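You operate a simulated robot arm through the tools that you are given. There is no shell and no other tool. Be economical: measure what you need, move in short steps, check, and stop when the job is done.

You run a simulated two-armed robot. Do the job below in one go: nothing can be reset, and whatever is moved stays where it is left.

Task
Take the striped towel from the top of the blue desk and lay it out flat on the top of the games table.

The check looks at the end state, three seconds after you hand in, the way a careful person would. Anything else that was tipped, shoved, dropped, spilled or broken makes it a failure. Flat cloth is picked up by pressing the open fingertips on it (5 to 10 N) and closing them slowly along it; thin cloth reads only 2 to 8 mm in the jaws.

Robot
Two 7-joint arms with two-finger parallel grippers on one trunk, on a base that drives. Base frame: it is fixed to the floor where the robot stands at the start and does not move with it; the origin is under the middle of the robot, x ahead of it, y to its left, z up; the surface under the hand at the start is at about z = 800. Lengths are in mm, angles in rad, forces in N, time in s.
The left shoulder is at the start at [70, 163, 1045], the right one opposite. With the tool pointing down near the work surface each hand reaches from about 380 to 880 mm from the robot's upright axis, wherever it stands, measured 20 degrees to its own side. Places, roughly: top of the games table [-1800, -400, 800]. Payload 3.43 kg a hand.
The TCP of each hand is the grasp point between the finger pads, 34 mm short of the fingertips. In the tool frame z runs along the fingers and y along their closing line. The gripper opens to 128 mm. The fingers are 24 mm wide and 12 mm thick; the gripper's body (48 by 130 mm) begins 96 mm behind the TCP.
Orientation is that of the tool frame in the base frame, as a unit quaternion [x, y, z, w]. With the fingers straight down and closing along the base's y, the tool's x points along the base's -x, its y along +y and its z along -z.

Tools
- The arms move only by the tool nudge_tool. It takes "left_rows", "right_rows" or both (then of equal length, played together; a hand with none holds still); each is a list of rows, each an object (a shift or turn left out is 0, a gripper value left out holds the last) with "slide": the shift along the tool's x, y, z in mm, a list of three; "dr": the turn, a rotation vector about the tool's x, y, z in degrees, a list of three. In form: [{"slide": [tx, ty, tz], "dr": [wx, wy, wz]}, ...]. A call has 1 to 12 rows; each row shifts and turns the commanded pose from where the row before left it, along the tool's axes as they then stand. "left_fingers" and "right_fingers" are, for a hand that has rows, the closure, from 0 (fully open) to 1 (shut), set as the call begins (left out, the last holds). Each row takes 0.2 s and may step no farther than 50 mm and 0.15 rad from the row before; otherwise, or with a gripper value out of range, the whole call is refused. A pose out of reach is approached as far as the arm can. The call stops where the force on the tool passes 40 N (or 10 N more than at its start, if that is more) or the arm is blocked; 0.2 s more then pass. The fingers move at their own pace (about 153 mm/s each) and stop on an object; they squeeze with about 28 N. The grip force told is the motor's: it shows also when the fingers shut on nothing. Time passes only in rows, and 0.2 s behind the last, so rows that do not move let the fingers close. It gives the time, the measured TCP pose, the force on the tool (base axes), the opening and the grip force at its end, in the units of the frame above (readings bear some noise), with the torque about the TCP (base axes, N m) and any sound that the robot's microphone picked up.
- Cameras (640 x 400 px; columns grow to the right, rows downward): "scene" is now at [129.4, 15.9, 1281.2]; the picture's right is [0.17, -0.99, 0.00], its down [-0.66, -0.11, -0.75] and it looks along [0.74, 0.13, -0.66] (base axes); focal length 261 px, centre (320, 200). "left" rides on the left gripper at [76, 11, -160] in its tool frame; the picture's right is [-0.15, 0.99, 0.00], its down [-0.88, -0.13, -0.46] and it looks along [-0.45, -0.07, 0.89] (tool axes); focal length 234 px, centre (320, 200). "right" rides on the right gripper at [76, -11, -160] in its tool frame; the picture's right is [0.15, 0.99, 0.00], its down [-0.88, 0.13, -0.46] and it looks along [-0.45, 0.07, 0.89] (tool axes); focal length 234 px, centre (320, 200). There is no depth. A picture from a camera that has moved, and an enlarged one, comes with that camera's place and axes in the base frame and with its lens. The place of the scene camera against the robot may be out by one fixed shift of up to 25 mm in any direction.
- get_image(camera): a new picture of that camera. The clock stands still meanwhile.
- lift_body(by): slides the trunk up (or, below 0, down) by that many mm; the arms and the scene camera ride with it, the base frame stays. It gives what a move gives, with no picture.
- steer(legs): drives the robot by 1 to 6 legs, each [ahead, left, turn to the left] in mm, mm and rad, along the robot's own axes; the way and the turn of a leg run together, so that a leg with both is an arc; at most 1500 mm and 3.142 rad a leg. The arms and the cameras ride along, it lands a little off, and it stops where it bumps. It gives what a move gives.
- pan_tilt(pan, tilt): turns the head with the scene camera to pan (to the left, within 1.501 rad either way) and tilt (down, from -0.506 to 1.204), counted from straight ahead of the robot. It gives what a move gives.
- enlarge(camera, box): a new picture of the part [left, top, right, bottom] of that camera's present view, enlarged. The clock stands still meanwhile.
- sign_off(): hands the job in; it is judged then, once.

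Work in short steps. Places have to be worked out from the pictures, the camera data and where the tool is seen: move nearer, look again, correct. Check each grasp and each placing, and mend what went wrong. You have 120 turns and 92 pictures in all, those below and enlarged ones among them. Open the grippers and draw the arms clear of the work before you hand the job in, unless the task says otherwise; then end with one line.

The tools are called after "Call:" by a JSON object that holds its "fn" and its "kwargs". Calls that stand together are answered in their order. nudge_tool: Moves the arms, as the interface text tells. Its arguments: {"type":"object","properties":{"left_rows":{"type":"array","items":{"type":"object","properties":{"slide":{"type":"array","items":{"type":"number"}},"dr":{"type":"array","items":{"type":"number"}}}}},"left_fingers":{"type":"number"},"right_rows":{"type":"array","items":{"type":"object","properties":{"slide":{"type":"array","items":{"type":"number"}},"dr":{"type":"array","items":{"type":"number"}}}}},"right_fingers":{"type":"number"}},"required":[]} The other tools are called the same way: lift_body (by) slides the trunk up or down; steer (legs) drives the base; pan_tilt (pan, tilt) turns the head that bears the scene camera; get_image (camera) takes a picture; enlarge (camera, box) takes an enlarged picture of a part of a camera's view; sign_off () hands the job in.

At the start:

```text
time_s: 0.0
left_ee_pos: [441.4, 279.6, 945.1]
left_tool_rot: [-0.001, 1.0, 0.001, 0.0]
left_contact_force: [1.2, -0.3, -1.0]
left_ft_torque: [-0.01, -0.01, 0.04]
left_finger_gap: 128.3
left_finger_force: 0.0
right_ee_pos: [415.2, -145.4, 965.1]
right_tool_rot: [0.0, 1.0, 0.0, 0.0]
right_contact_force: [0.0, -0.8, 0.7]
right_ft_torque: [0.01, 0.03, -0.04]
right_finger_gap: 128.2
right_finger_force: 0.1
trunk travel left (down, up): [-525.0, 415.0]
robot x, y, heading: [0.0, 2.7, -0.003]
head pan, tilt: [0.171, 0.728]
```

scene: 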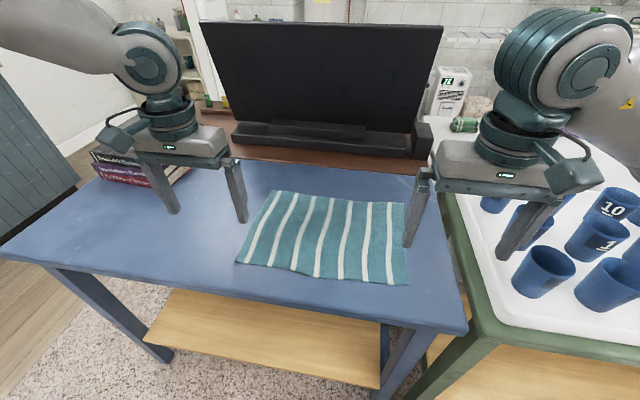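
right: 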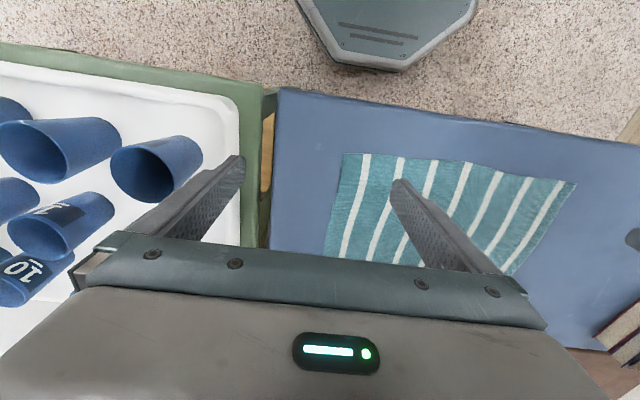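
left: 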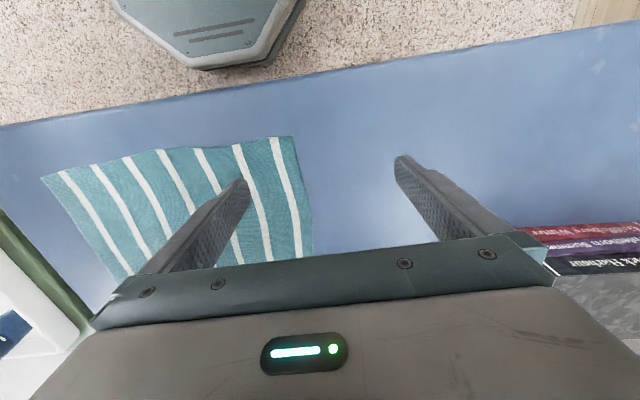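

The towel measures about 355 x 265 mm, with its near edge at x≈424 and y from -110 to 245. I bring both hands above its near corners with the fingers about 58 mm apart.

Call:
{"fn": "nudge_tool", "kwargs": {"left_rows": [{"slide": [0, -35, 20]}, {"slide": [0, -35, 30]}, {"slide": [1, 0, 25]}, {"slide": [0, 0, 15]}], "right_rows": [{"slide": [-10, 25, 25]}, {"slide": [-10, 25, 35]}, {"slide": [-5, 20, 30]}, {"slide": [0, 0, 20]}], "left_fingers": 0.55, "right_fingers": 0.55}}

Call:
{"fn": "get_image", "kwargs": {"camera": "left"}}

Call:
{"fn": "get_image", "kwargs": {"camera": "right"}}

```text
time_s: 1.0
left_ee_pos: [438.6, 208.4, 854.6]
left_tool_rot: [0.001, 1.0, 0.0, 0.001]
left_contact_force: [-1.3, -0.6, 0.7]
left_ft_torque: [-0.02, 0.02, -0.01]
left_finger_gap: 57.7
left_finger_force: 0.1
right_ee_pos: [442.1, -75.7, 856.1]
right_tool_rot: [0.0, 1.0, 0.0, 0.0]
right_contact_force: [-1.1, 0.3, -0.1]
right_ft_torque: [-0.04, 0.01, 0.0]
right_finger_gap: 57.5
right_finger_force: 0.0
trunk travel left (down, up): [-525.0, 415.0]
robot x, y, heading: [1.9, 2.5, 0.004]
head pan, tilt: [0.171, 0.728]
```

```text
88 pictures are left
camera left: at [362.9, 219.7, 1013.7], right [0.15, 0.99, 0.0], down [0.88, -0.13, 0.46], along [0.45, -0.07, -0.89], focal length 234 px, centre (320, 200)
```

left: 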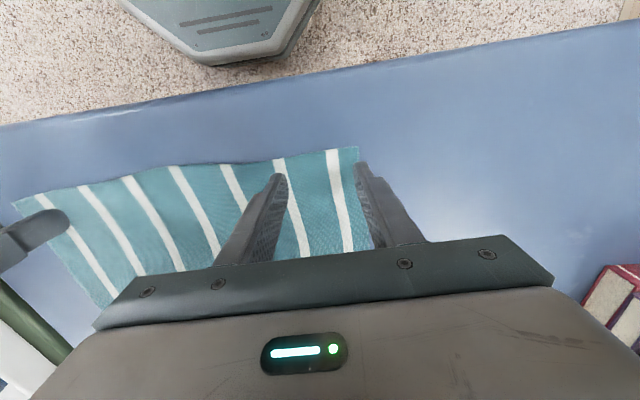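

```text
87 pictures are left
camera right: at [364.4, -87.2, 1015.0], right [-0.15, 0.99, 0.0], down [0.88, 0.13, 0.46], along [0.45, 0.07, -0.89], focal length 234 px, centre (320, 200)
```

right: 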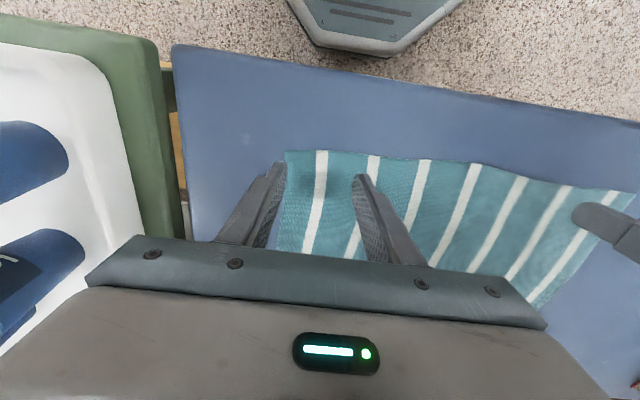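

The outer fingers sit right at the towel's side edges, so I shift both hands 8 mm inward and go down until they touch.

Call:
{"fn": "nudge_tool", "kwargs": {"left_rows": [{"slide": [-2, -8, 5]}, {"slide": [0, 0, 5]}, {"slide": [0, 0, 4]}, {"slide": [0, 0, 3]}], "right_rows": [{"slide": [0, 8, 5]}, {"slide": [0, 0, 5]}, {"slide": [0, 0, 5]}, {"slide": [0, 0, 3]}]}}

```text
time_s: 2.0
left_ee_pos: [439.3, 203.5, 838.2]
left_tool_rot: [-0.001, 1.0, -0.002, 0.0]
left_contact_force: [0.6, -0.5, -1.1]
left_ft_torque: [0.01, 0.0, 0.02]
left_finger_gap: 57.7
left_finger_force: 0.0
right_ee_pos: [440.5, -63.6, 841.1]
right_tool_rot: [0.0, 1.0, -0.002, 0.004]
right_contact_force: [0.1, 0.5, 0.3]
right_ft_torque: [0.01, 0.0, 0.02]
right_finger_gap: 57.6
right_finger_force: 0.0
trunk travel left (down, up): [-525.0, 415.0]
robot x, y, heading: [-0.5, -1.0, -0.003]
head pan, tilt: [0.171, 0.728]
```

No contact yet, so I lower both hands a little more.

Call:
{"fn": "nudge_tool", "kwargs": {"left_rows": [{"slide": [0, 0, 2]}, {"slide": [0, 0, 1]}], "right_rows": [{"slide": [0, -3, 3]}, {"slide": [0, 0, 2]}]}}

```text
time_s: 2.6
left_ee_pos: [439.0, 203.1, 836.2]
left_tool_rot: [-0.001, 1.0, -0.002, 0.002]
left_contact_force: [-0.3, 2.4, 6.0]
left_ft_torque: [0.2, 0.05, -0.04]
left_finger_gap: 58.0
left_finger_force: 0.4
right_ee_pos: [439.9, -66.6, 835.7]
right_tool_rot: [0.001, 1.0, -0.002, 0.003]
right_contact_force: [-1.5, -1.0, -0.3]
right_ft_torque: [0.04, -0.04, 0.01]
right_finger_gap: 57.6
right_finger_force: 0.1
trunk travel left (down, up): [-525.0, 415.0]
robot x, y, heading: [0.9, -1.3, 0.002]
head pan, tilt: [0.171, 0.728]
```

The left hand reads 6 N, which is contact. The right hand needs a little more.

Call:
{"fn": "nudge_tool", "kwargs": {"left_rows": [{"slide": [0, 0, 0]}, {"slide": [0, 0, 0]}], "right_rows": [{"slide": [0, 0, 1]}, {"slide": [0, 0, 1]}]}}

```text
time_s: 3.2
left_ee_pos: [439.0, 203.2, 836.8]
left_tool_rot: [0.0, 1.0, -0.002, 0.002]
left_contact_force: [1.1, 0.0, 4.6]
left_ft_torque: [0.14, 0.0, 0.02]
left_finger_gap: 57.6
left_finger_force: 0.1
right_ee_pos: [440.4, -66.9, 835.7]
right_tool_rot: [0.001, 1.0, -0.001, 0.004]
right_contact_force: [4.3, 3.2, 20.5]
right_ft_torque: [0.41, 0.01, -0.09]
right_finger_gap: 57.7
right_finger_force: 0.1
trunk travel left (down, up): [-525.0, 415.0]
robot x, y, heading: [0.5, -1.5, -0.003]
head pan, tilt: [0.171, 0.728]
```

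The right hand is pressing too hard at 20 N, so I back it off slightly and add a touch on the left.

Call:
{"fn": "nudge_tool", "kwargs": {"left_rows": [{"slide": [0, 0, 0.3]}], "right_rows": [{"slide": [0, 0, -0.8]}]}}

```text
time_s: 3.6
left_ee_pos: [440.2, 203.2, 835.5]
left_tool_rot: [0.0, 1.0, -0.001, 0.003]
left_contact_force: [1.0, 3.0, 12.1]
left_ft_torque: [0.25, 0.02, -0.03]
left_finger_gap: 58.3
left_finger_force: 0.1
right_ee_pos: [439.3, -67.8, 835.6]
right_tool_rot: [0.001, 1.0, -0.002, 0.004]
right_contact_force: [5.3, 2.6, 23.5]
right_ft_torque: [0.55, -0.01, -0.15]
right_finger_gap: 57.8
right_finger_force: 0.3
trunk travel left (down, up): [-525.0, 415.0]
robot x, y, heading: [0.8, 2.5, 0.002]
head pan, tilt: [0.171, 0.728]
```

Both still read high, so I back both off.

Call:
{"fn": "nudge_tool", "kwargs": {"left_rows": [{"slide": [0, 0, -0.3]}, {"slide": [0, 0, 0]}], "right_rows": [{"slide": [0, 0, -0.7]}, {"slide": [0, 0, 0]}]}}

```text
time_s: 4.2
left_ee_pos: [439.5, 202.8, 836.0]
left_tool_rot: [0.0, 1.0, -0.002, 0.002]
left_contact_force: [2.1, 0.9, 10.8]
left_ft_torque: [0.19, -0.04, -0.03]
left_finger_gap: 57.8
left_finger_force: 0.7
right_ee_pos: [439.0, -68.3, 836.3]
right_tool_rot: [0.0, 1.0, -0.001, 0.003]
right_contact_force: [4.9, 4.9, 24.6]
right_ft_torque: [0.58, 0.01, -0.11]
right_finger_gap: 57.7
right_finger_force: 1.0
trunk travel left (down, up): [-525.0, 415.0]
robot x, y, heading: [-0.6, -3.5, 0.002]
head pan, tilt: [0.171, 0.728]
```

The right hand is still at 24 N, so I lift it 1.5 mm.

Call:
{"fn": "nudge_tool", "kwargs": {"left_rows": [{"slide": [0, 0, -0.2]}, {"slide": [0, 0, 0]}], "right_rows": [{"slide": [0, 0, -1.5]}, {"slide": [0, 0, 0]}]}}

```text
time_s: 4.8
left_ee_pos: [438.8, 201.8, 835.1]
left_tool_rot: [-0.001, 1.0, -0.001, 0.002]
left_contact_force: [2.5, 3.5, 16.0]
left_ft_torque: [0.29, 0.0, -0.03]
left_finger_gap: 57.6
left_finger_force: 0.1
right_ee_pos: [439.6, -67.6, 835.9]
right_tool_rot: [0.0, 1.0, -0.002, 0.001]
right_contact_force: [1.8, 3.0, 14.0]
right_ft_torque: [0.41, 0.01, -0.04]
right_finger_gap: 57.9
right_finger_force: 0.2
trunk travel left (down, up): [-525.0, 415.0]
robot x, y, heading: [1.9, -1.5, 0.001]
head pan, tilt: [0.171, 0.728]
```

I back off a bit more and begin closing in small steps.

Call:
{"fn": "nudge_tool", "kwargs": {"left_rows": [{"slide": [0, 0, -0.8]}, {"slide": [0, 0, 0]}], "right_rows": [{"slide": [0, 0, -0.7]}, {"slide": [0, 0, 0]}], "left_fingers": 0.6, "right_fingers": 0.6}}

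```text
time_s: 5.4
left_ee_pos: [439.4, 201.4, 836.3]
left_tool_rot: [0.0, 1.0, -0.001, 0.001]
left_contact_force: [-2.1, -0.6, 8.1]
left_ft_torque: [-0.02, 0.07, -0.01]
left_finger_gap: 50.7
left_finger_force: 0.0
right_ee_pos: [440.1, -70.8, 835.9]
right_tool_rot: [0.0, 1.0, -0.001, 0.0]
right_contact_force: [-1.4, 0.5, 3.9]
right_ft_torque: [0.06, 0.06, 0.01]
right_finger_gap: 51.3
right_finger_force: 0.4
trunk travel left (down, up): [-525.0, 415.0]
robot x, y, heading: [-0.5, -1.4, -0.002]
head pan, tilt: [0.171, 0.728]
```

Forces are now 8 N and 4 N, which is good. I keep closing.

Call:
{"fn": "nudge_tool", "kwargs": {"left_rows": [{"slide": [0, 0, 0]}, {"slide": [0, 0, 0]}], "right_rows": [{"slide": [0, 0, 0.3]}, {"slide": [0, 0, 0]}], "left_fingers": 0.68, "right_fingers": 0.68}}

Call:
{"fn": "get_image", "kwargs": {"camera": "left"}}

Call:
{"fn": "get_image", "kwargs": {"camera": "right"}}

```text
time_s: 6.0
left_ee_pos: [440.0, 200.3, 835.5]
left_tool_rot: [0.001, 1.0, 0.0, 0.001]
left_contact_force: [-1.2, 0.1, 4.9]
left_ft_torque: [0.03, 0.04, 0.03]
left_finger_gap: 40.3
left_finger_force: 0.0
right_ee_pos: [439.6, -70.4, 836.1]
right_tool_rot: [0.0, 1.0, -0.001, 0.001]
right_contact_force: [-1.2, -1.3, 6.9]
right_ft_torque: [-0.01, 0.05, 0.0]
right_finger_gap: 40.5
right_finger_force: 0.1
trunk travel left (down, up): [-525.0, 415.0]
robot x, y, heading: [-2.0, 1.7, 0.003]
head pan, tilt: [0.171, 0.728]
```

```text
86 pictures are left
camera left: at [364.3, 212.7, 994.8], right [0.15, 0.99, 0.0], down [0.88, -0.13, 0.46], along [0.45, -0.07, -0.89], focal length 234 px, centre (320, 200)
```

left: 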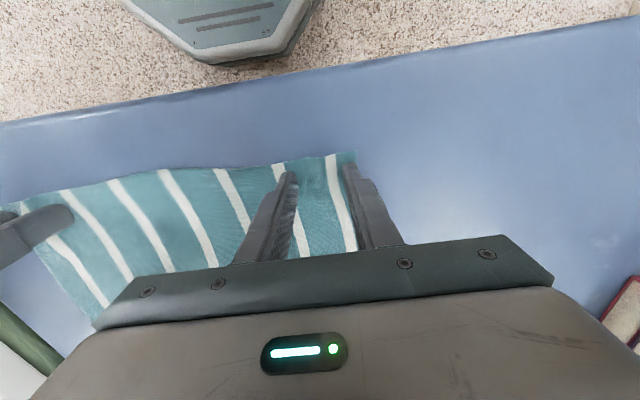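

```text
85 pictures are left
camera right: at [362.3, -80.8, 994.8], right [-0.15, 0.99, 0.0], down [0.88, 0.13, 0.46], along [0.45, 0.07, -0.89], focal length 234 px, centre (320, 200)
```

right: 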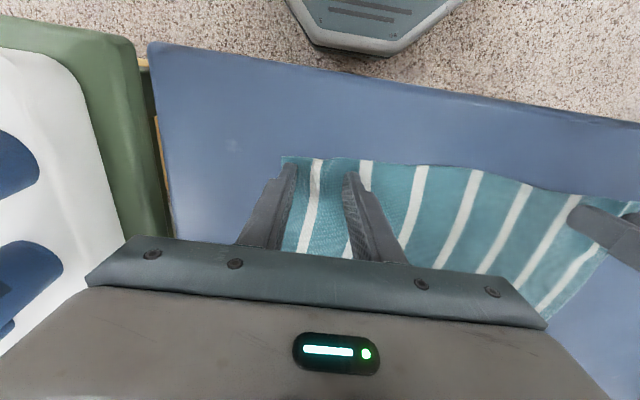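

I continue closing slowly under light pressure.

Call:
{"fn": "nudge_tool", "kwargs": {"left_rows": [{"slide": [0, 0, 0.2]}, {"slide": [0, 0, 0]}], "right_rows": [{"slide": [0, 0, 0]}, {"slide": [0, 0, 0]}], "left_fingers": 0.76, "right_fingers": 0.76}}

Call:
{"fn": "nudge_tool", "kwargs": {"left_rows": [{"slide": [0, 0, 0]}, {"slide": [0, 0, 0]}], "right_rows": [{"slide": [0, 0, 0]}, {"slide": [0, 0, 0]}], "left_fingers": 0.84, "right_fingers": 0.84}}

Call:
{"fn": "get_image", "kwargs": {"camera": "left"}}

```text
time_s: 6.6
left_ee_pos: [440.3, 202.0, 836.0]
left_tool_rot: [0.0, 1.0, -0.001, 0.001]
left_contact_force: [0.3, -1.1, 6.5]
left_ft_torque: [0.01, 0.03, 0.03]
left_finger_gap: 29.8
left_finger_force: 0.2
right_ee_pos: [440.1, -68.8, 835.6]
right_tool_rot: [0.0, 1.0, -0.002, 0.001]
right_contact_force: [-1.1, 0.5, 6.1]
right_ft_torque: [0.01, 0.02, 0.02]
right_finger_gap: 30.0
right_finger_force: 0.0
trunk travel left (down, up): [-525.0, 415.0]
robot x, y, heading: [-0.9, -2.0, -0.0]
head pan, tilt: [0.171, 0.728]
```

```text
time_s: 7.2
left_ee_pos: [439.1, 199.5, 835.4]
left_tool_rot: [0.001, 1.0, 0.0, 0.001]
left_contact_force: [0.9, 0.0, 6.5]
left_ft_torque: [-0.01, -0.01, 0.0]
left_finger_gap: 19.4
left_finger_force: 0.1
right_ee_pos: [439.7, -70.2, 836.3]
right_tool_rot: [0.0, 1.0, 0.0, 0.001]
right_contact_force: [-0.2, 1.0, 6.9]
right_ft_torque: [0.07, 0.02, -0.02]
right_finger_gap: 19.9
right_finger_force: 0.1
trunk travel left (down, up): [-525.0, 415.0]
robot x, y, heading: [0.5, -5.1, 0.003]
head pan, tilt: [0.171, 0.728]
```

```text
84 pictures are left
camera left: at [364.4, 212.7, 994.7], right [0.15, 0.99, 0.0], down [0.88, -0.13, 0.46], along [0.45, -0.07, -0.89], focal length 234 px, centre (320, 200)
```

left: 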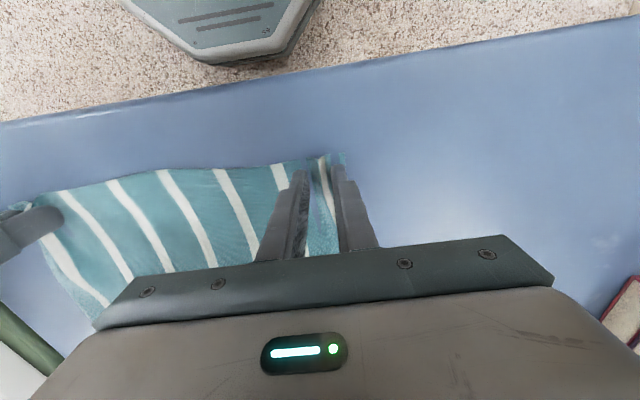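

The cloth is ridging up between the fingers, so I close fully in two steps.

Call:
{"fn": "nudge_tool", "kwargs": {"left_rows": [{"slide": [0, 0, 0]}, {"slide": [0, 0, 0]}], "right_rows": [{"slide": [0, 0, 0]}, {"slide": [0, 0, 0]}], "left_fingers": 0.92, "right_fingers": 0.92}}

Call:
{"fn": "nudge_tool", "kwargs": {"left_rows": [{"slide": [0, 0, 0]}, {"slide": [0, 0, 0]}, {"slide": [0, 0, 0]}], "right_rows": [{"slide": [0, 0, 0]}, {"slide": [0, 0, 0]}, {"slide": [0, 0, 0]}], "left_fingers": 1.0, "right_fingers": 1.0}}

Call:
{"fn": "nudge_tool", "kwargs": {"left_rows": [{"slide": [0, 0, -10]}, {"slide": [0, 0, -15]}, {"slide": [0, 0, -25]}], "right_rows": [{"slide": [0, 0, -10]}, {"slide": [0, 0, -15]}, {"slide": [0, 0, -25]}]}}

Call:
{"fn": "get_image", "kwargs": {"camera": "scene"}}

```text
time_s: 7.8
left_ee_pos: [440.0, 200.7, 835.4]
left_tool_rot: [0.0, 1.0, -0.001, 0.001]
left_contact_force: [-0.2, -0.9, 6.5]
left_ft_torque: [-0.08, 0.0, 0.02]
left_finger_gap: 10.3
left_finger_force: 0.0
right_ee_pos: [439.5, -69.4, 834.8]
right_tool_rot: [-0.001, 1.0, 0.0, 0.001]
right_contact_force: [0.0, 2.1, 6.4]
right_ft_torque: [0.09, 0.06, -0.01]
right_finger_gap: 10.9
right_finger_force: 0.1
trunk travel left (down, up): [-525.0, 415.0]
robot x, y, heading: [-1.8, -0.4, -0.002]
head pan, tilt: [0.171, 0.728]
```

```text
time_s: 8.6
left_ee_pos: [440.1, 201.1, 836.6]
left_tool_rot: [0.0, 1.0, -0.001, 0.001]
left_contact_force: [0.2, -14.8, 5.8]
left_ft_torque: [-0.49, 0.04, 0.17]
left_finger_gap: 2.7
left_finger_force: 27.6
right_ee_pos: [439.8, -69.3, 834.8]
right_tool_rot: [0.001, 1.0, 0.0, 0.0]
right_contact_force: [0.6, 14.2, 5.4]
right_ft_torque: [0.48, 0.01, -0.23]
right_finger_gap: 2.8
right_finger_force: 28.0
trunk travel left (down, up): [-525.0, 415.0]
robot x, y, heading: [-1.5, 0.1, -0.004]
head pan, tilt: [0.171, 0.728]
```

```text
time_s: 9.4
left_ee_pos: [441.0, 202.0, 885.2]
left_tool_rot: [-0.001, 1.0, 0.0, 0.0]
left_contact_force: [0.2, -16.9, -0.5]
left_ft_torque: [-0.55, 0.0, 0.22]
left_finger_gap: 2.3
left_finger_force: 28.1
right_ee_pos: [439.2, -68.7, 884.4]
right_tool_rot: [0.0, 1.0, 0.0, 0.0]
right_contact_force: [-0.5, 15.8, -0.5]
right_ft_torque: [0.55, -0.03, -0.24]
right_finger_gap: 2.8
right_finger_force: 27.9
trunk travel left (down, up): [-525.0, 415.0]
robot x, y, heading: [0.4, -3.3, -0.005]
head pan, tilt: [0.171, 0.728]
```

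```text
83 pictures are left
camera scene: at [128.5, 15.8, 1281.2], right [0.17, -0.99, 0.0], down [-0.65, -0.11, -0.75], along [0.74, 0.13, -0.66], focal length 261 px, centre (320, 200)
```

scene: 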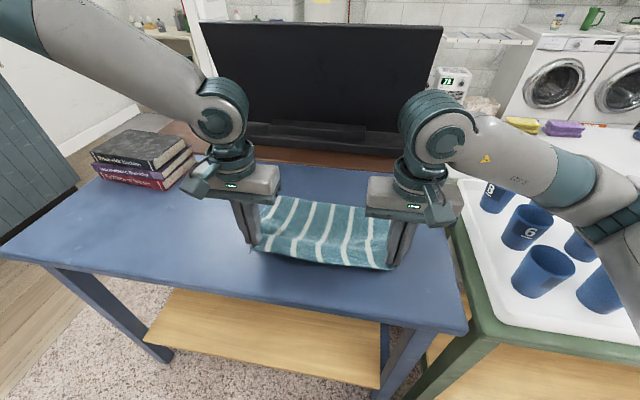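

Both grips hold: 2–3 mm in the jaws, with about 16 N of tension between the hands. I ease the tension by moving the hands together slightly, then raise the trunk so the cloth hangs clear.

Call:
{"fn": "nudge_tool", "kwargs": {"left_rows": [{"slide": [0, -2, -10]}, {"slide": [0, -2, -20]}, {"slide": [0, 0, -20]}], "right_rows": [{"slide": [0, 2, -10]}, {"slide": [0, 2, -20]}, {"slide": [0, 0, -20]}]}}

Call:
{"fn": "lift_body", "kwargs": {"by": 240}}

Call:
{"fn": "get_image", "kwargs": {"camera": "scene"}}

```text
time_s: 10.2
left_ee_pos: [440.9, 198.8, 935.6]
left_tool_rot: [-0.001, 1.0, 0.001, -0.001]
left_contact_force: [0.5, -5.9, -0.1]
left_ft_torque: [-0.21, 0.0, 0.1]
left_finger_gap: 2.6
left_finger_force: 28.2
right_ee_pos: [441.4, -66.7, 936.1]
right_tool_rot: [-0.001, 1.0, -0.001, 0.001]
right_contact_force: [-0.3, 6.8, -1.0]
right_ft_torque: [0.24, -0.03, -0.09]
right_finger_gap: 2.6
right_finger_force: 27.9
trunk travel left (down, up): [-525.0, 415.0]
robot x, y, heading: [-2.3, 2.3, 0.003]
head pan, tilt: [0.171, 0.728]
```

```text
time_s: 12.7
left_ee_pos: [441.7, 197.8, 1173.8]
left_tool_rot: [0.0, 1.0, -0.001, 0.0]
left_contact_force: [0.3, -5.4, 0.2]
left_ft_torque: [-0.2, 0.0, 0.1]
left_finger_gap: 2.4
left_finger_force: 28.0
right_ee_pos: [442.9, -65.8, 1174.1]
right_tool_rot: [0.0, 1.0, 0.0, 0.001]
right_contact_force: [-0.1, 5.7, 0.1]
right_ft_torque: [0.21, 0.02, -0.1]
right_finger_gap: 2.4
right_finger_force: 27.9
trunk travel left (down, up): [-765.0, 175.0]
robot x, y, heading: [-1.1, 1.6, -0.001]
head pan, tilt: [0.171, 0.728]
```

```text
82 pictures are left
camera scene: at [129.6, 15.9, 1521.1], right [0.17, -0.99, 0.0], down [-0.66, -0.11, -0.75], along [0.74, 0.13, -0.66], focal length 261 px, centre (320, 200)
```

scene: 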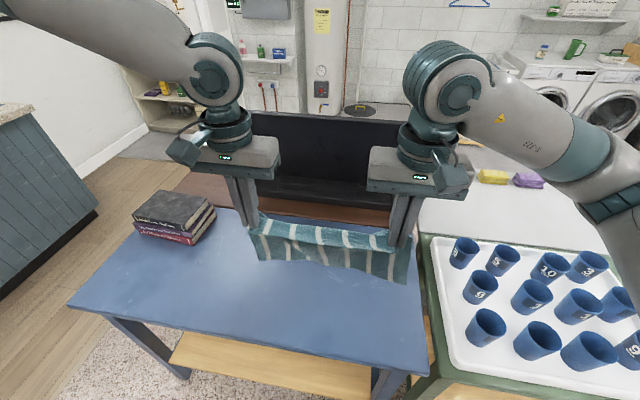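

The towel hangs freely from both hands. Before moving the base I look to both sides.

Call:
{"fn": "pan_tilt", "kwargs": {"pan": 1.5, "tilt": 0.5}}

Call:
{"fn": "get_image", "kwargs": {"camera": "scene"}}

Call:
{"fn": "pan_tilt", "kwargs": {"pan": -1.5, "tilt": 0.5}}

Call:
{"fn": "get_image", "kwargs": {"camera": "scene"}}

```text
time_s: 14.2
left_ee_pos: [442.3, 198.6, 1174.5]
left_tool_rot: [0.0, 1.0, -0.001, 0.0]
left_contact_force: [-0.5, -5.4, 0.5]
left_ft_torque: [-0.19, 0.01, 0.1]
left_finger_gap: 2.8
left_finger_force: 28.0
right_ee_pos: [441.4, -64.7, 1174.0]
right_tool_rot: [0.0, 1.0, 0.001, 0.0]
right_contact_force: [0.1, 5.6, 0.4]
right_ft_torque: [0.21, -0.01, -0.12]
right_finger_gap: 2.3
right_finger_force: 27.9
trunk travel left (down, up): [-765.0, 175.0]
robot x, y, heading: [4.2, -5.4, -0.002]
head pan, tilt: [1.499, 0.499]
```

```text
81 pictures are left
camera scene: at [53.4, 92.4, 1541.2], right [1.0, -0.07, 0.0], down [-0.03, -0.48, -0.88], along [0.06, 0.88, -0.48], focal length 261 px, centre (320, 200)
```

scene: 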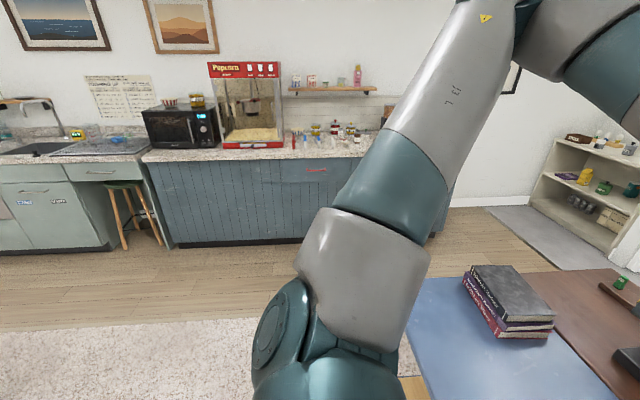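

```text
time_s: 16.8
left_ee_pos: [441.7, 198.7, 1175.0]
left_tool_rot: [0.0, 1.0, 0.0, 0.0]
left_contact_force: [0.5, -6.4, -0.3]
left_ft_torque: [-0.17, -0.01, 0.06]
left_finger_gap: 2.6
left_finger_force: 27.8
right_ee_pos: [442.3, -64.7, 1174.6]
right_tool_rot: [0.0, 1.0, -0.001, 0.0]
right_contact_force: [0.1, 6.3, 0.7]
right_ft_torque: [0.19, -0.01, -0.08]
right_finger_gap: 2.5
right_finger_force: 28.1
trunk travel left (down, up): [-765.0, 175.0]
robot x, y, heading: [-1.3, 1.2, -0.001]
head pan, tilt: [-1.499, 0.499]
```

```text
80 pictures are left
camera scene: at [53.4, -89.1, 1541.2], right [-1.0, -0.07, 0.0], down [-0.03, 0.48, -0.88], along [0.06, -0.88, -0.48], focal length 261 px, centre (320, 200)
```

scene: 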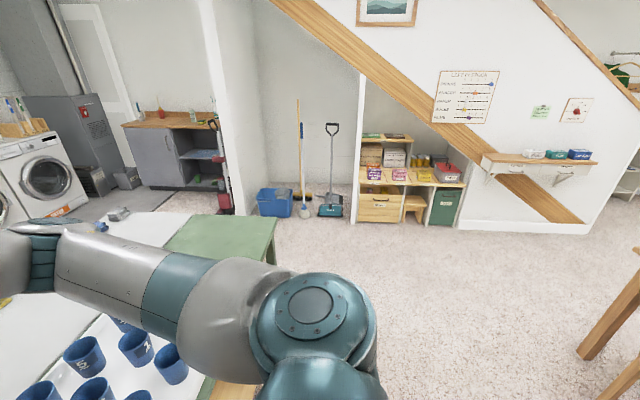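

The way behind is clear for a short reverse, and a table leg shows at about (-1430, -1120). I back up 350 mm and turn about half a circle to the left.

Call:
{"fn": "steer", "kwargs": {"legs": [[-350, 0, 0], [0, 0, 1.57]]}}

Call:
{"fn": "pan_tilt", "kwargs": {"pan": 1.4, "tilt": 0.5}}

Call:
{"fn": "get_image", "kwargs": {"camera": "scene"}}

```text
time_s: 22.9
left_ee_pos: [-548.2, 445.1, 1174.8]
left_tool_rot: [-0.707, 0.708, 0.0, 0.0]
left_contact_force: [6.5, 0.2, -0.3]
left_ft_torque: [0.02, -0.21, 0.03]
left_finger_gap: 2.3
left_finger_force: 27.7
right_ee_pos: [-284.3, 442.5, 1174.3]
right_tool_rot: [-0.706, 0.708, -0.001, 0.0]
right_contact_force: [-5.6, 0.4, -0.2]
right_ft_torque: [0.0, 0.22, -0.14]
right_finger_gap: 2.5
right_finger_force: 28.3
trunk travel left (down, up): [-765.0, 175.0]
robot x, y, heading: [-353.9, -1.0, 1.568]
head pan, tilt: [-1.499, 0.499]
```

```text
time_s: 25.4
left_ee_pos: [-547.9, 444.6, 1174.8]
left_tool_rot: [-0.707, 0.708, 0.0, 0.0]
left_contact_force: [5.8, 0.1, 0.6]
left_ft_torque: [-0.04, -0.23, 0.07]
left_finger_gap: 2.3
left_finger_force: 28.0
right_ee_pos: [-284.4, 443.1, 1175.2]
right_tool_rot: [-0.706, 0.708, 0.001, 0.0]
right_contact_force: [-5.2, 1.0, 1.2]
right_ft_torque: [-0.01, 0.18, -0.16]
right_finger_gap: 2.5
right_finger_force: 27.6
trunk travel left (down, up): [-765.0, 175.0]
robot x, y, heading: [-351.6, 3.2, 1.568]
head pan, tilt: [1.4, 0.499]
```

```text
79 pictures are left
camera scene: at [-444.7, 68.8, 1541.2], right [0.17, 0.98, 0.0], down [0.47, -0.08, -0.88], along [-0.86, 0.15, -0.48], focal length 261 px, centre (320, 200)
```

scene: 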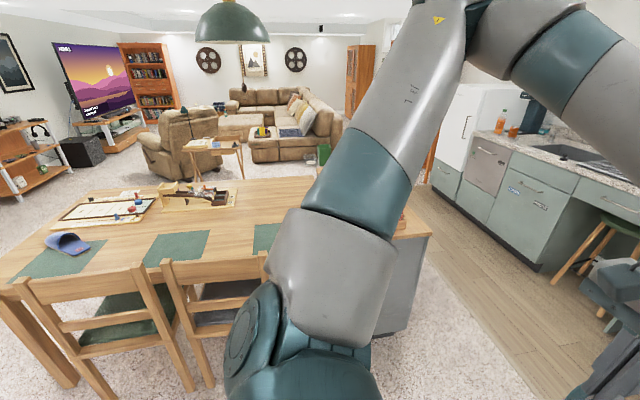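

A large wooden table with board games, placemats and two chairs stands on this side. I turn to face it fully and look again.

Call:
{"fn": "steer", "kwargs": {"legs": [[0, 0, 1.57]]}}

Call:
{"fn": "pan_tilt", "kwargs": {"pan": 0.0, "tilt": 0.4}}

Call:
{"fn": "get_image", "kwargs": {"camera": "scene"}}

Call:
{"fn": "pan_tilt", "kwargs": {"pan": -0.9, "tilt": 0.45}}

Call:
{"fn": "get_image", "kwargs": {"camera": "scene"}}

Call:
{"fn": "pan_tilt", "kwargs": {"pan": 0.9, "tilt": 0.45}}

Call:
{"fn": "get_image", "kwargs": {"camera": "scene"}}

```text
time_s: 29.6
left_ee_pos: [-794.3, -193.9, 1175.0]
left_tool_rot: [1.0, -0.002, 0.001, 0.0]
left_contact_force: [0.3, 5.1, 0.1]
left_ft_torque: [0.2, 0.05, 0.02]
left_finger_gap: 2.5
left_finger_force: 28.1
right_ee_pos: [-792.7, 70.0, 1174.3]
right_tool_rot: [1.0, -0.003, -0.001, 0.0]
right_contact_force: [0.0, -5.1, -0.3]
right_ft_torque: [-0.19, 0.02, -0.19]
right_finger_gap: 2.7
right_finger_force: 28.0
trunk travel left (down, up): [-765.0, 175.0]
robot x, y, heading: [-354.4, -0.9, 3.133]
head pan, tilt: [1.4, 0.499]
```

```text
time_s: 31.2
left_ee_pos: [-794.8, -195.0, 1174.3]
left_tool_rot: [1.0, -0.003, 0.0, 0.001]
left_contact_force: [0.0, 6.0, -0.4]
left_ft_torque: [0.18, 0.01, 0.04]
left_finger_gap: 2.8
left_finger_force: 28.0
right_ee_pos: [-793.4, 70.1, 1174.9]
right_tool_rot: [1.0, -0.004, -0.001, 0.0]
right_contact_force: [0.4, -5.9, 0.3]
right_ft_torque: [-0.2, 0.02, -0.16]
right_finger_gap: 2.6
right_finger_force: 27.7
trunk travel left (down, up): [-765.0, 175.0]
robot x, y, heading: [-350.3, -0.1, 3.131]
head pan, tilt: [0.0, 0.4]
```

```text
78 pictures are left
camera scene: at [-498.3, 3.5, 1550.3], right [0.01, 1.0, 0.0], down [0.39, 0.0, -0.92], along [-0.92, 0.01, -0.39], focal length 261 px, centre (320, 200)
```

scene: 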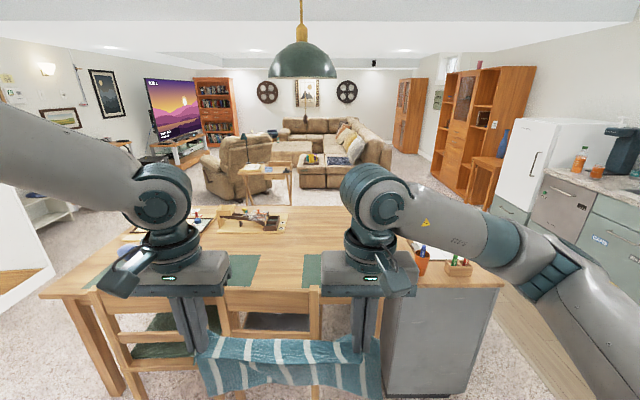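

```text
time_s: 32.4
left_ee_pos: [-795.8, -195.6, 1175.1]
left_tool_rot: [1.0, -0.003, 0.0, 0.0]
left_contact_force: [1.3, 5.4, 0.5]
left_ft_torque: [0.17, -0.02, 0.04]
left_finger_gap: 2.5
left_finger_force: 28.0
right_ee_pos: [-794.5, 68.8, 1172.7]
right_tool_rot: [1.0, -0.003, 0.0, 0.0]
right_contact_force: [-0.4, -5.9, 0.4]
right_ft_torque: [-0.22, 0.0, -0.15]
right_finger_gap: 2.6
right_finger_force: 28.1
trunk travel left (down, up): [-765.0, 175.0]
robot x, y, heading: [-350.9, 0.1, 3.132]
head pan, tilt: [-0.901, 0.45]
```

```text
77 pictures are left
camera scene: at [-462.3, 75.3, 1545.7], right [0.79, 0.62, 0.0], down [0.27, -0.34, -0.9], along [-0.56, 0.71, -0.44], focal length 261 px, centre (320, 200)
```

scene: 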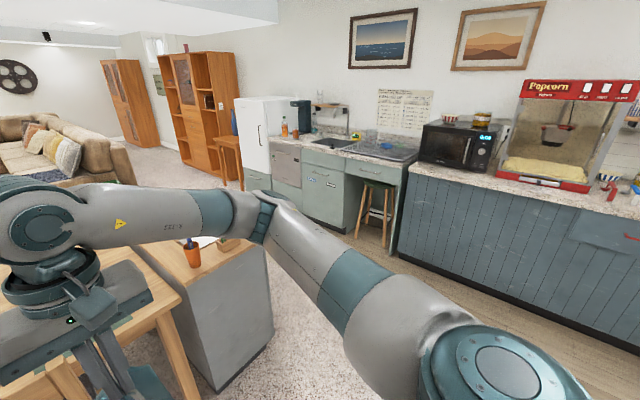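

```text
time_s: 34.2
left_ee_pos: [-794.5, -194.3, 1175.3]
left_tool_rot: [1.0, -0.004, 0.0, 0.0]
left_contact_force: [0.6, 5.4, 0.7]
left_ft_torque: [0.2, -0.02, 0.06]
left_finger_gap: 2.6
left_finger_force: 27.9
right_ee_pos: [-793.0, 69.8, 1174.2]
right_tool_rot: [1.0, -0.003, 0.0, 0.0]
right_contact_force: [0.3, -7.1, -0.3]
right_ft_torque: [-0.21, 0.0, -0.16]
right_finger_gap: 2.4
right_finger_force: 28.5
trunk travel left (down, up): [-765.0, 175.0]
robot x, y, heading: [-353.0, 1.9, 3.138]
head pan, tilt: [0.901, 0.45]
```

```text
76 pictures are left
camera scene: at [-463.2, -68.7, 1545.7], right [-0.78, 0.63, 0.0], down [0.27, 0.34, -0.9], along [-0.56, -0.7, -0.44], focal length 261 px, centre (320, 200)
```

scene: 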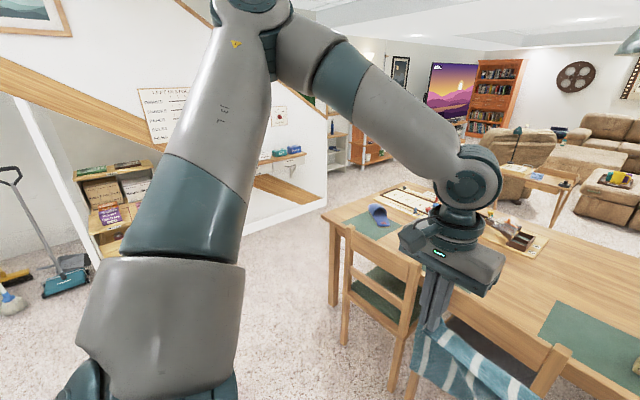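

The games table spans roughly x -1310..-2160 and y -1090..280. The mats are along the near edge and the game box is at y<-170, so there seems to be bare wood around x -1600..-2100, y -150..280. I raise the cloth higher and move closer, shifting right, away from the chair.

Call:
{"fn": "lift_body", "kwargs": {"by": 130}}

Call:
{"fn": "steer", "kwargs": {"legs": [[400, -110, 0]]}}

Call:
{"fn": "pan_tilt", "kwargs": {"pan": 0.0, "tilt": 0.6}}

Call:
{"fn": "get_image", "kwargs": {"camera": "scene"}}

Call:
{"fn": "get_image", "kwargs": {"camera": "left"}}

Call:
{"fn": "get_image", "kwargs": {"camera": "right"}}

```text
time_s: 35.8
left_ee_pos: [-795.5, -194.1, 1304.6]
left_tool_rot: [1.0, -0.003, 0.001, 0.0]
left_contact_force: [0.1, 7.2, 0.7]
left_ft_torque: [0.18, 0.0, 0.05]
left_finger_gap: 2.4
left_finger_force: 28.1
right_ee_pos: [-793.7, 69.5, 1304.3]
right_tool_rot: [1.0, -0.004, 0.0, -0.001]
right_contact_force: [-0.2, -5.9, -0.5]
right_ft_torque: [-0.19, 0.0, -0.15]
right_finger_gap: 2.4
right_finger_force: 28.9
trunk travel left (down, up): [-895.0, 45.0]
robot x, y, heading: [-354.4, 1.2, 3.136]
head pan, tilt: [0.901, 0.45]
```

```text
time_s: 38.2
left_ee_pos: [-1174.5, -86.9, 1305.5]
left_tool_rot: [1.0, -0.001, -0.001, 0.001]
left_contact_force: [-0.2, 6.6, 0.3]
left_ft_torque: [0.21, 0.01, 0.06]
left_finger_gap: 2.4
left_finger_force: 27.7
right_ee_pos: [-1174.1, 178.2, 1304.9]
right_tool_rot: [1.0, -0.001, -0.001, -0.001]
right_contact_force: [-1.2, -6.4, 1.2]
right_ft_torque: [-0.22, -0.01, -0.18]
right_finger_gap: 2.5
right_finger_force: 28.3
trunk travel left (down, up): [-895.0, 45.0]
robot x, y, heading: [-733.8, 113.8, 3.14]
head pan, tilt: [0.901, 0.45]
```

```text
time_s: 39.4
left_ee_pos: [-1176.0, -85.9, 1304.6]
left_tool_rot: [1.0, -0.001, -0.001, 0.0]
left_contact_force: [0.9, 5.4, -0.6]
left_ft_torque: [0.19, -0.01, 0.06]
left_finger_gap: 2.6
left_finger_force: 28.3
right_ee_pos: [-1176.2, 177.0, 1304.3]
right_tool_rot: [1.0, -0.001, 0.0, 0.0]
right_contact_force: [0.8, -5.3, 0.3]
right_ft_torque: [-0.19, 0.04, -0.16]
right_finger_gap: 2.5
right_finger_force: 27.8
trunk travel left (down, up): [-895.0, 45.0]
robot x, y, heading: [-737.2, 113.7, 3.138]
head pan, tilt: [0.0, 0.6]
```

```text
75 pictures are left
camera scene: at [-876.0, 112.8, 1662.2], right [0.0, 1.0, 0.0], down [0.56, 0.0, -0.83], along [-0.83, 0.0, -0.56], focal length 261 px, centre (320, 200)
```

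scene: 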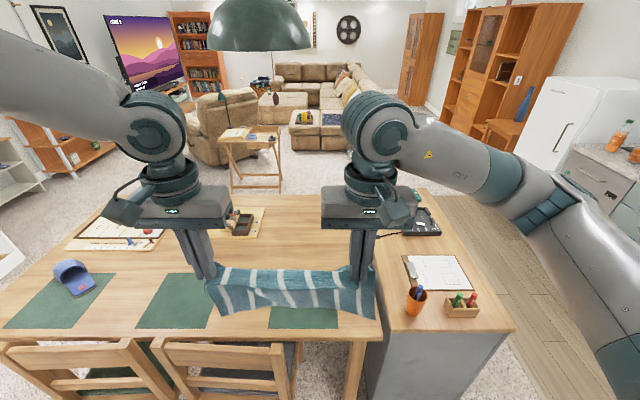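

```text
74 pictures are left
camera left: at [-1099.9, -97.6, 1464.4], right [-0.15, -0.99, 0.0], down [-0.88, 0.13, 0.46], along [-0.45, 0.07, -0.89], focal length 234 px, centre (320, 200)
```

left: 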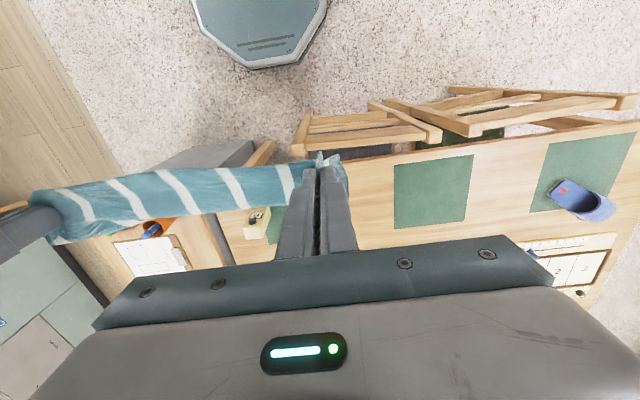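

```text
73 pictures are left
camera right: at [-1101.0, 189.0, 1464.0], right [0.14, -0.99, 0.0], down [-0.88, -0.13, 0.46], along [-0.45, -0.07, -0.89], focal length 234 px, centre (320, 200)
```

right: 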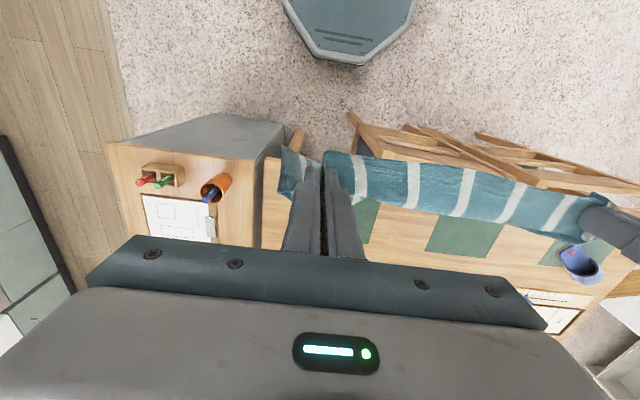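

The towel area is bare: the mats end at x≈-1580, the game board at y≈-200, and the table's right edge is at y≈318. The rear leg of the nearest chair is at about (-1250, 18), so I move right first and then forward, staying clear of it.

Call:
{"fn": "steer", "kwargs": {"legs": [[0, -85, 0], [200, 0, 0]]}}

Call:
{"fn": "get_image", "kwargs": {"camera": "left"}}

Call:
{"fn": "get_image", "kwargs": {"camera": "right"}}

Call:
{"fn": "pan_tilt", "kwargs": {"pan": 0.0, "tilt": 1.2}}

Call:
{"fn": "get_image", "kwargs": {"camera": "scene"}}

```text
time_s: 41.7
left_ee_pos: [-1369.3, -3.1, 1306.2]
left_tool_rot: [1.0, 0.001, -0.002, -0.001]
left_contact_force: [1.7, 6.0, -0.3]
left_ft_torque: [0.24, -0.01, 0.07]
left_finger_gap: 2.7
left_finger_force: 28.2
right_ee_pos: [-1370.1, 260.0, 1305.5]
right_tool_rot: [1.0, 0.001, -0.001, 0.0]
right_contact_force: [0.4, -5.7, -0.3]
right_ft_torque: [-0.16, 0.07, -0.17]
right_finger_gap: 2.5
right_finger_force: 27.9
trunk travel left (down, up): [-895.0, 45.0]
robot x, y, heading: [-936.8, 198.9, -3.144]
head pan, tilt: [0.0, 0.6]
```

```text
72 pictures are left
camera left: at [-1292.6, -15.6, 1465.4], right [-0.15, -0.99, 0.0], down [-0.88, 0.13, 0.46], along [-0.45, 0.07, -0.89], focal length 234 px, centre (320, 200)
```

left: 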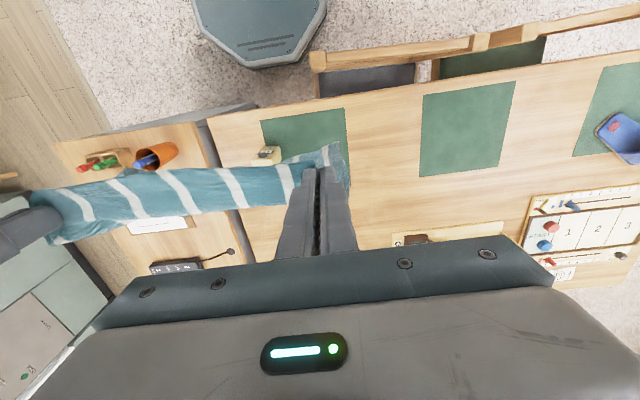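

```text
71 pictures are left
camera right: at [-1294.5, 271.1, 1465.2], right [0.15, -0.99, 0.0], down [-0.88, -0.13, 0.46], along [-0.45, -0.07, -0.89], focal length 234 px, centre (320, 200)
```

right: 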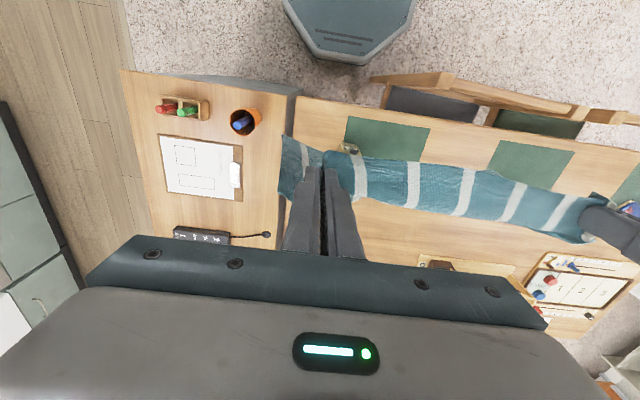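

```text
time_s: 42.7
left_ee_pos: [-1374.3, -2.5, 1304.8]
left_tool_rot: [1.0, 0.001, 0.001, 0.0]
left_contact_force: [-0.3, 5.7, 0.4]
left_ft_torque: [0.19, 0.02, 0.02]
left_finger_gap: 2.8
left_finger_force: 27.8
right_ee_pos: [-1374.7, 262.1, 1304.9]
right_tool_rot: [1.0, 0.0, 0.0, 0.001]
right_contact_force: [-0.2, -5.2, -0.5]
right_ft_torque: [-0.19, 0.01, -0.18]
right_finger_gap: 2.5
right_finger_force: 27.8
trunk travel left (down, up): [-895.0, 45.0]
robot x, y, heading: [-931.9, 195.2, -3.14]
head pan, tilt: [0.0, 1.201]
```

```text
70 pictures are left
camera scene: at [-1042.1, 197.9, 1617.5], right [0.0, 1.0, 0.0], down [0.93, 0.0, -0.36], along [-0.36, 0.0, -0.93], focal length 261 px, centre (320, 200)
```

scene: 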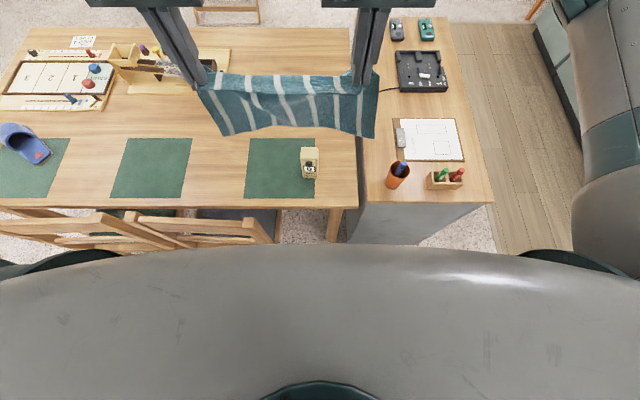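

A small box sits on the right mat at about (-1480, 162). The bare area runs x -1600..-2190, y -165..320. The base is an octagon about 278 mm from centre to face, so I shift right 40 mm and go forward 80 mm to keep clear of both chair and cabinet.

Call:
{"fn": "steer", "kwargs": {"legs": [[0, -40, 0], [80, 0, 0]]}}

Call:
{"fn": "lift_body", "kwargs": {"by": -120}}

Call:
{"fn": "get_image", "kwargs": {"camera": "left"}}

Call:
{"fn": "get_image", "kwargs": {"camera": "right"}}

```text
time_s: 44.3
left_ee_pos: [-1445.6, 34.1, 1307.2]
left_tool_rot: [1.0, 0.001, -0.003, -0.002]
left_contact_force: [0.8, 6.1, 0.0]
left_ft_torque: [0.26, 0.08, 0.03]
left_finger_gap: 2.3
left_finger_force: 28.2
right_ee_pos: [-1446.4, 295.6, 1307.6]
right_tool_rot: [1.0, 0.001, -0.003, -0.001]
right_contact_force: [1.1, -6.5, 0.5]
right_ft_torque: [-0.16, 0.1, -0.18]
right_finger_gap: 2.4
right_finger_force: 28.2
trunk travel left (down, up): [-895.0, 45.0]
robot x, y, heading: [-1011.3, 233.0, -3.146]
head pan, tilt: [0.0, 1.201]
```

```text
time_s: 45.8
left_ee_pos: [-1453.6, 35.3, 1185.4]
left_tool_rot: [1.0, 0.0, -0.001, -0.001]
left_contact_force: [0.4, 5.0, -0.5]
left_ft_torque: [0.18, 0.01, 0.07]
left_finger_gap: 2.5
left_finger_force: 28.5
right_ee_pos: [-1454.6, 299.5, 1185.2]
right_tool_rot: [1.0, 0.001, -0.001, 0.001]
right_contact_force: [-0.4, -5.4, -0.2]
right_ft_torque: [-0.19, -0.02, -0.16]
right_finger_gap: 2.4
right_finger_force: 27.7
trunk travel left (down, up): [-775.0, 165.0]
robot x, y, heading: [-1014.0, 234.4, -3.138]
head pan, tilt: [0.0, 1.201]
```

```text
69 pictures are left
camera left: at [-1377.4, 25.5, 1344.6], right [-0.15, -0.99, 0.0], down [-0.88, 0.13, 0.46], along [-0.45, 0.07, -0.89], focal length 234 px, centre (320, 200)
```

left: 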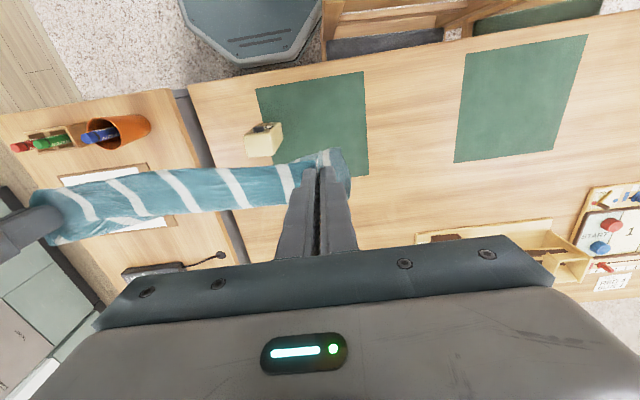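

```text
68 pictures are left
camera right: at [-1379.3, 312.1, 1343.9], right [0.15, -0.99, 0.0], down [-0.88, -0.13, 0.46], along [-0.45, -0.07, -0.89], focal length 234 px, centre (320, 200)
```

right: 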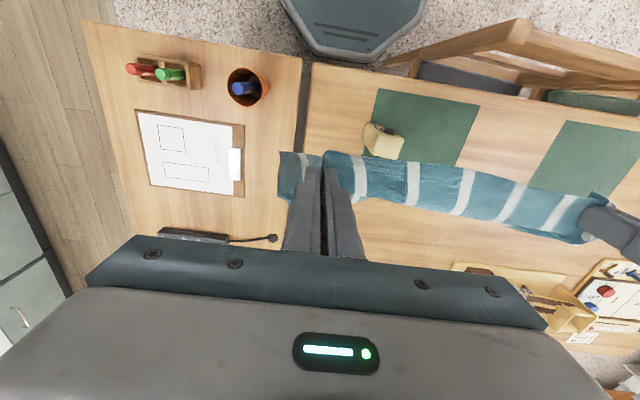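

The hands need to move about 87 mm toward -y and well forward. I raise them 50 mm first to clear the small box, then extend.

Call:
{"fn": "nudge_tool", "kwargs": {"left_rows": [{"slide": [0, 0, -25]}, {"slide": [0, 0, -25]}, {"slide": [-20, 15, 0]}, {"slide": [-40, 15, 0]}, {"slide": [-40, 15, 0]}, {"slide": [-40, 15, 0]}, {"slide": [-40, 15, 0]}, {"slide": [-40, 12, 0]}], "right_rows": [{"slide": [0, 0, -25]}, {"slide": [0, 0, -25]}, {"slide": [-20, 15, 0]}, {"slide": [-40, 15, 0]}, {"slide": [-40, 15, 0]}, {"slide": [-40, 15, 0]}, {"slide": [-40, 15, 0]}, {"slide": [-40, 12, 0]}]}}

Call:
{"fn": "get_image", "kwargs": {"camera": "scene"}}

```text
time_s: 47.6
left_ee_pos: [-1675.3, -52.7, 1235.4]
left_tool_rot: [1.0, 0.001, 0.001, -0.002]
left_contact_force: [0.6, 7.0, -1.0]
left_ft_torque: [0.27, -0.05, 0.07]
left_finger_gap: 2.7
left_finger_force: 28.1
right_ee_pos: [-1675.8, 213.8, 1234.5]
right_tool_rot: [1.0, 0.001, 0.001, 0.0]
right_contact_force: [0.2, -6.8, -0.1]
right_ft_torque: [-0.24, -0.05, -0.17]
right_finger_gap: 2.9
right_finger_force: 28.3
trunk travel left (down, up): [-775.0, 165.0]
robot x, y, heading: [-1010.0, 236.1, -3.141]
head pan, tilt: [0.0, 1.201]
```

```text
67 pictures are left
camera scene: at [-1124.5, 234.5, 1497.2], right [0.0, 1.0, 0.0], down [0.93, 0.0, -0.36], along [-0.36, 0.0, -0.93], focal length 261 px, centre (320, 200)
```

scene: 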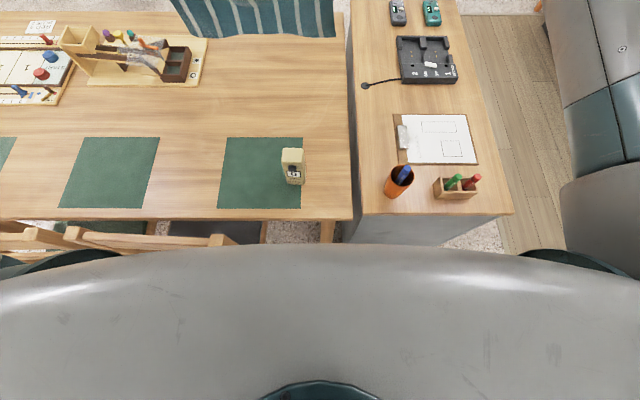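

The towel is clear of the box and over the bare wood. I extend farther to test the reach.

Call:
{"fn": "nudge_tool", "kwargs": {"left_rows": [{"slide": [-40, 0, 10]}, {"slide": [-40, 0, 20]}, {"slide": [-40, 0, 20]}, {"slide": [-35, 0, 20]}, {"slide": [-20, 0, 10]}, {"slide": [0, 0, 0]}], "right_rows": [{"slide": [-40, 0, 10]}, {"slide": [-40, 0, 20]}, {"slide": [-40, 0, 20]}, {"slide": [-35, 0, 20]}, {"slide": [-20, 0, 10]}, {"slide": [0, 0, 0]}]}}

Call:
{"fn": "pan_tilt", "kwargs": {"pan": 0.15, "tilt": 0.85}}

Call:
{"fn": "get_image", "kwargs": {"camera": "scene"}}

```text
time_s: 48.6
left_ee_pos: [-1746.8, -72.0, 1176.1]
left_tool_rot: [1.0, -0.007, -0.004, -0.01]
left_contact_force: [-4.6, 23.1, -1.4]
left_ft_torque: [0.74, 0.08, 0.09]
left_finger_gap: 2.6
left_finger_force: 28.3
left hand out of reach, approached as far as the arm can: row 2, 3, 4, 5
right_ee_pos: [-1795.2, 207.1, 1166.1]
right_tool_rot: [1.0, 0.018, 0.003, 0.01]
right_contact_force: [3.4, -22.9, 0.4]
right_ft_torque: [-0.82, -0.2, -0.01]
right_finger_gap: 2.3
right_finger_force: 28.4
right hand out of reach, approached as far as the arm can: row 4, 5
trunk travel left (down, up): [-775.0, 165.0]
robot x, y, heading: [-1014.8, 237.3, -3.146]
head pan, tilt: [0.0, 1.201]
stopped in row 5 (left hand): the force on the tool passed its limit at 50 N (the readings are from after the stop); the commanded pose is now the measured one
```

```text
time_s: 49.4
left_ee_pos: [-1744.1, -75.3, 1176.3]
left_tool_rot: [1.0, -0.005, -0.004, -0.009]
left_contact_force: [-6.5, 32.4, -1.1]
left_ft_torque: [1.17, 0.2, 0.09]
left_finger_gap: 2.8
left_finger_force: 28.3
right_ee_pos: [-1793.4, 207.7, 1168.1]
right_tool_rot: [1.0, 0.017, 0.002, 0.009]
right_contact_force: [6.4, -33.4, 0.4]
right_ft_torque: [-1.15, -0.2, -0.06]
right_finger_gap: 2.9
right_finger_force: 27.7
trunk travel left (down, up): [-775.0, 165.0]
robot x, y, heading: [-1011.2, 231.0, -3.148]
head pan, tilt: [0.15, 0.85]
```

```text
66 pictures are left
camera scene: at [-1142.5, 224.9, 1521.2], right [-0.15, 0.99, 0.0], down [0.74, 0.11, -0.66], along [-0.65, -0.1, -0.75], focal length 261 px, centre (320, 200)
```

scene: 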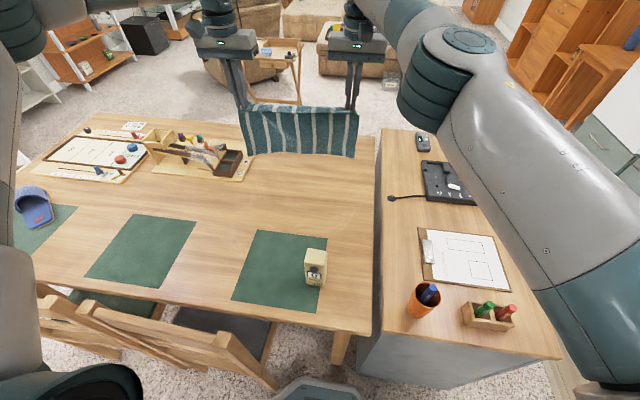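

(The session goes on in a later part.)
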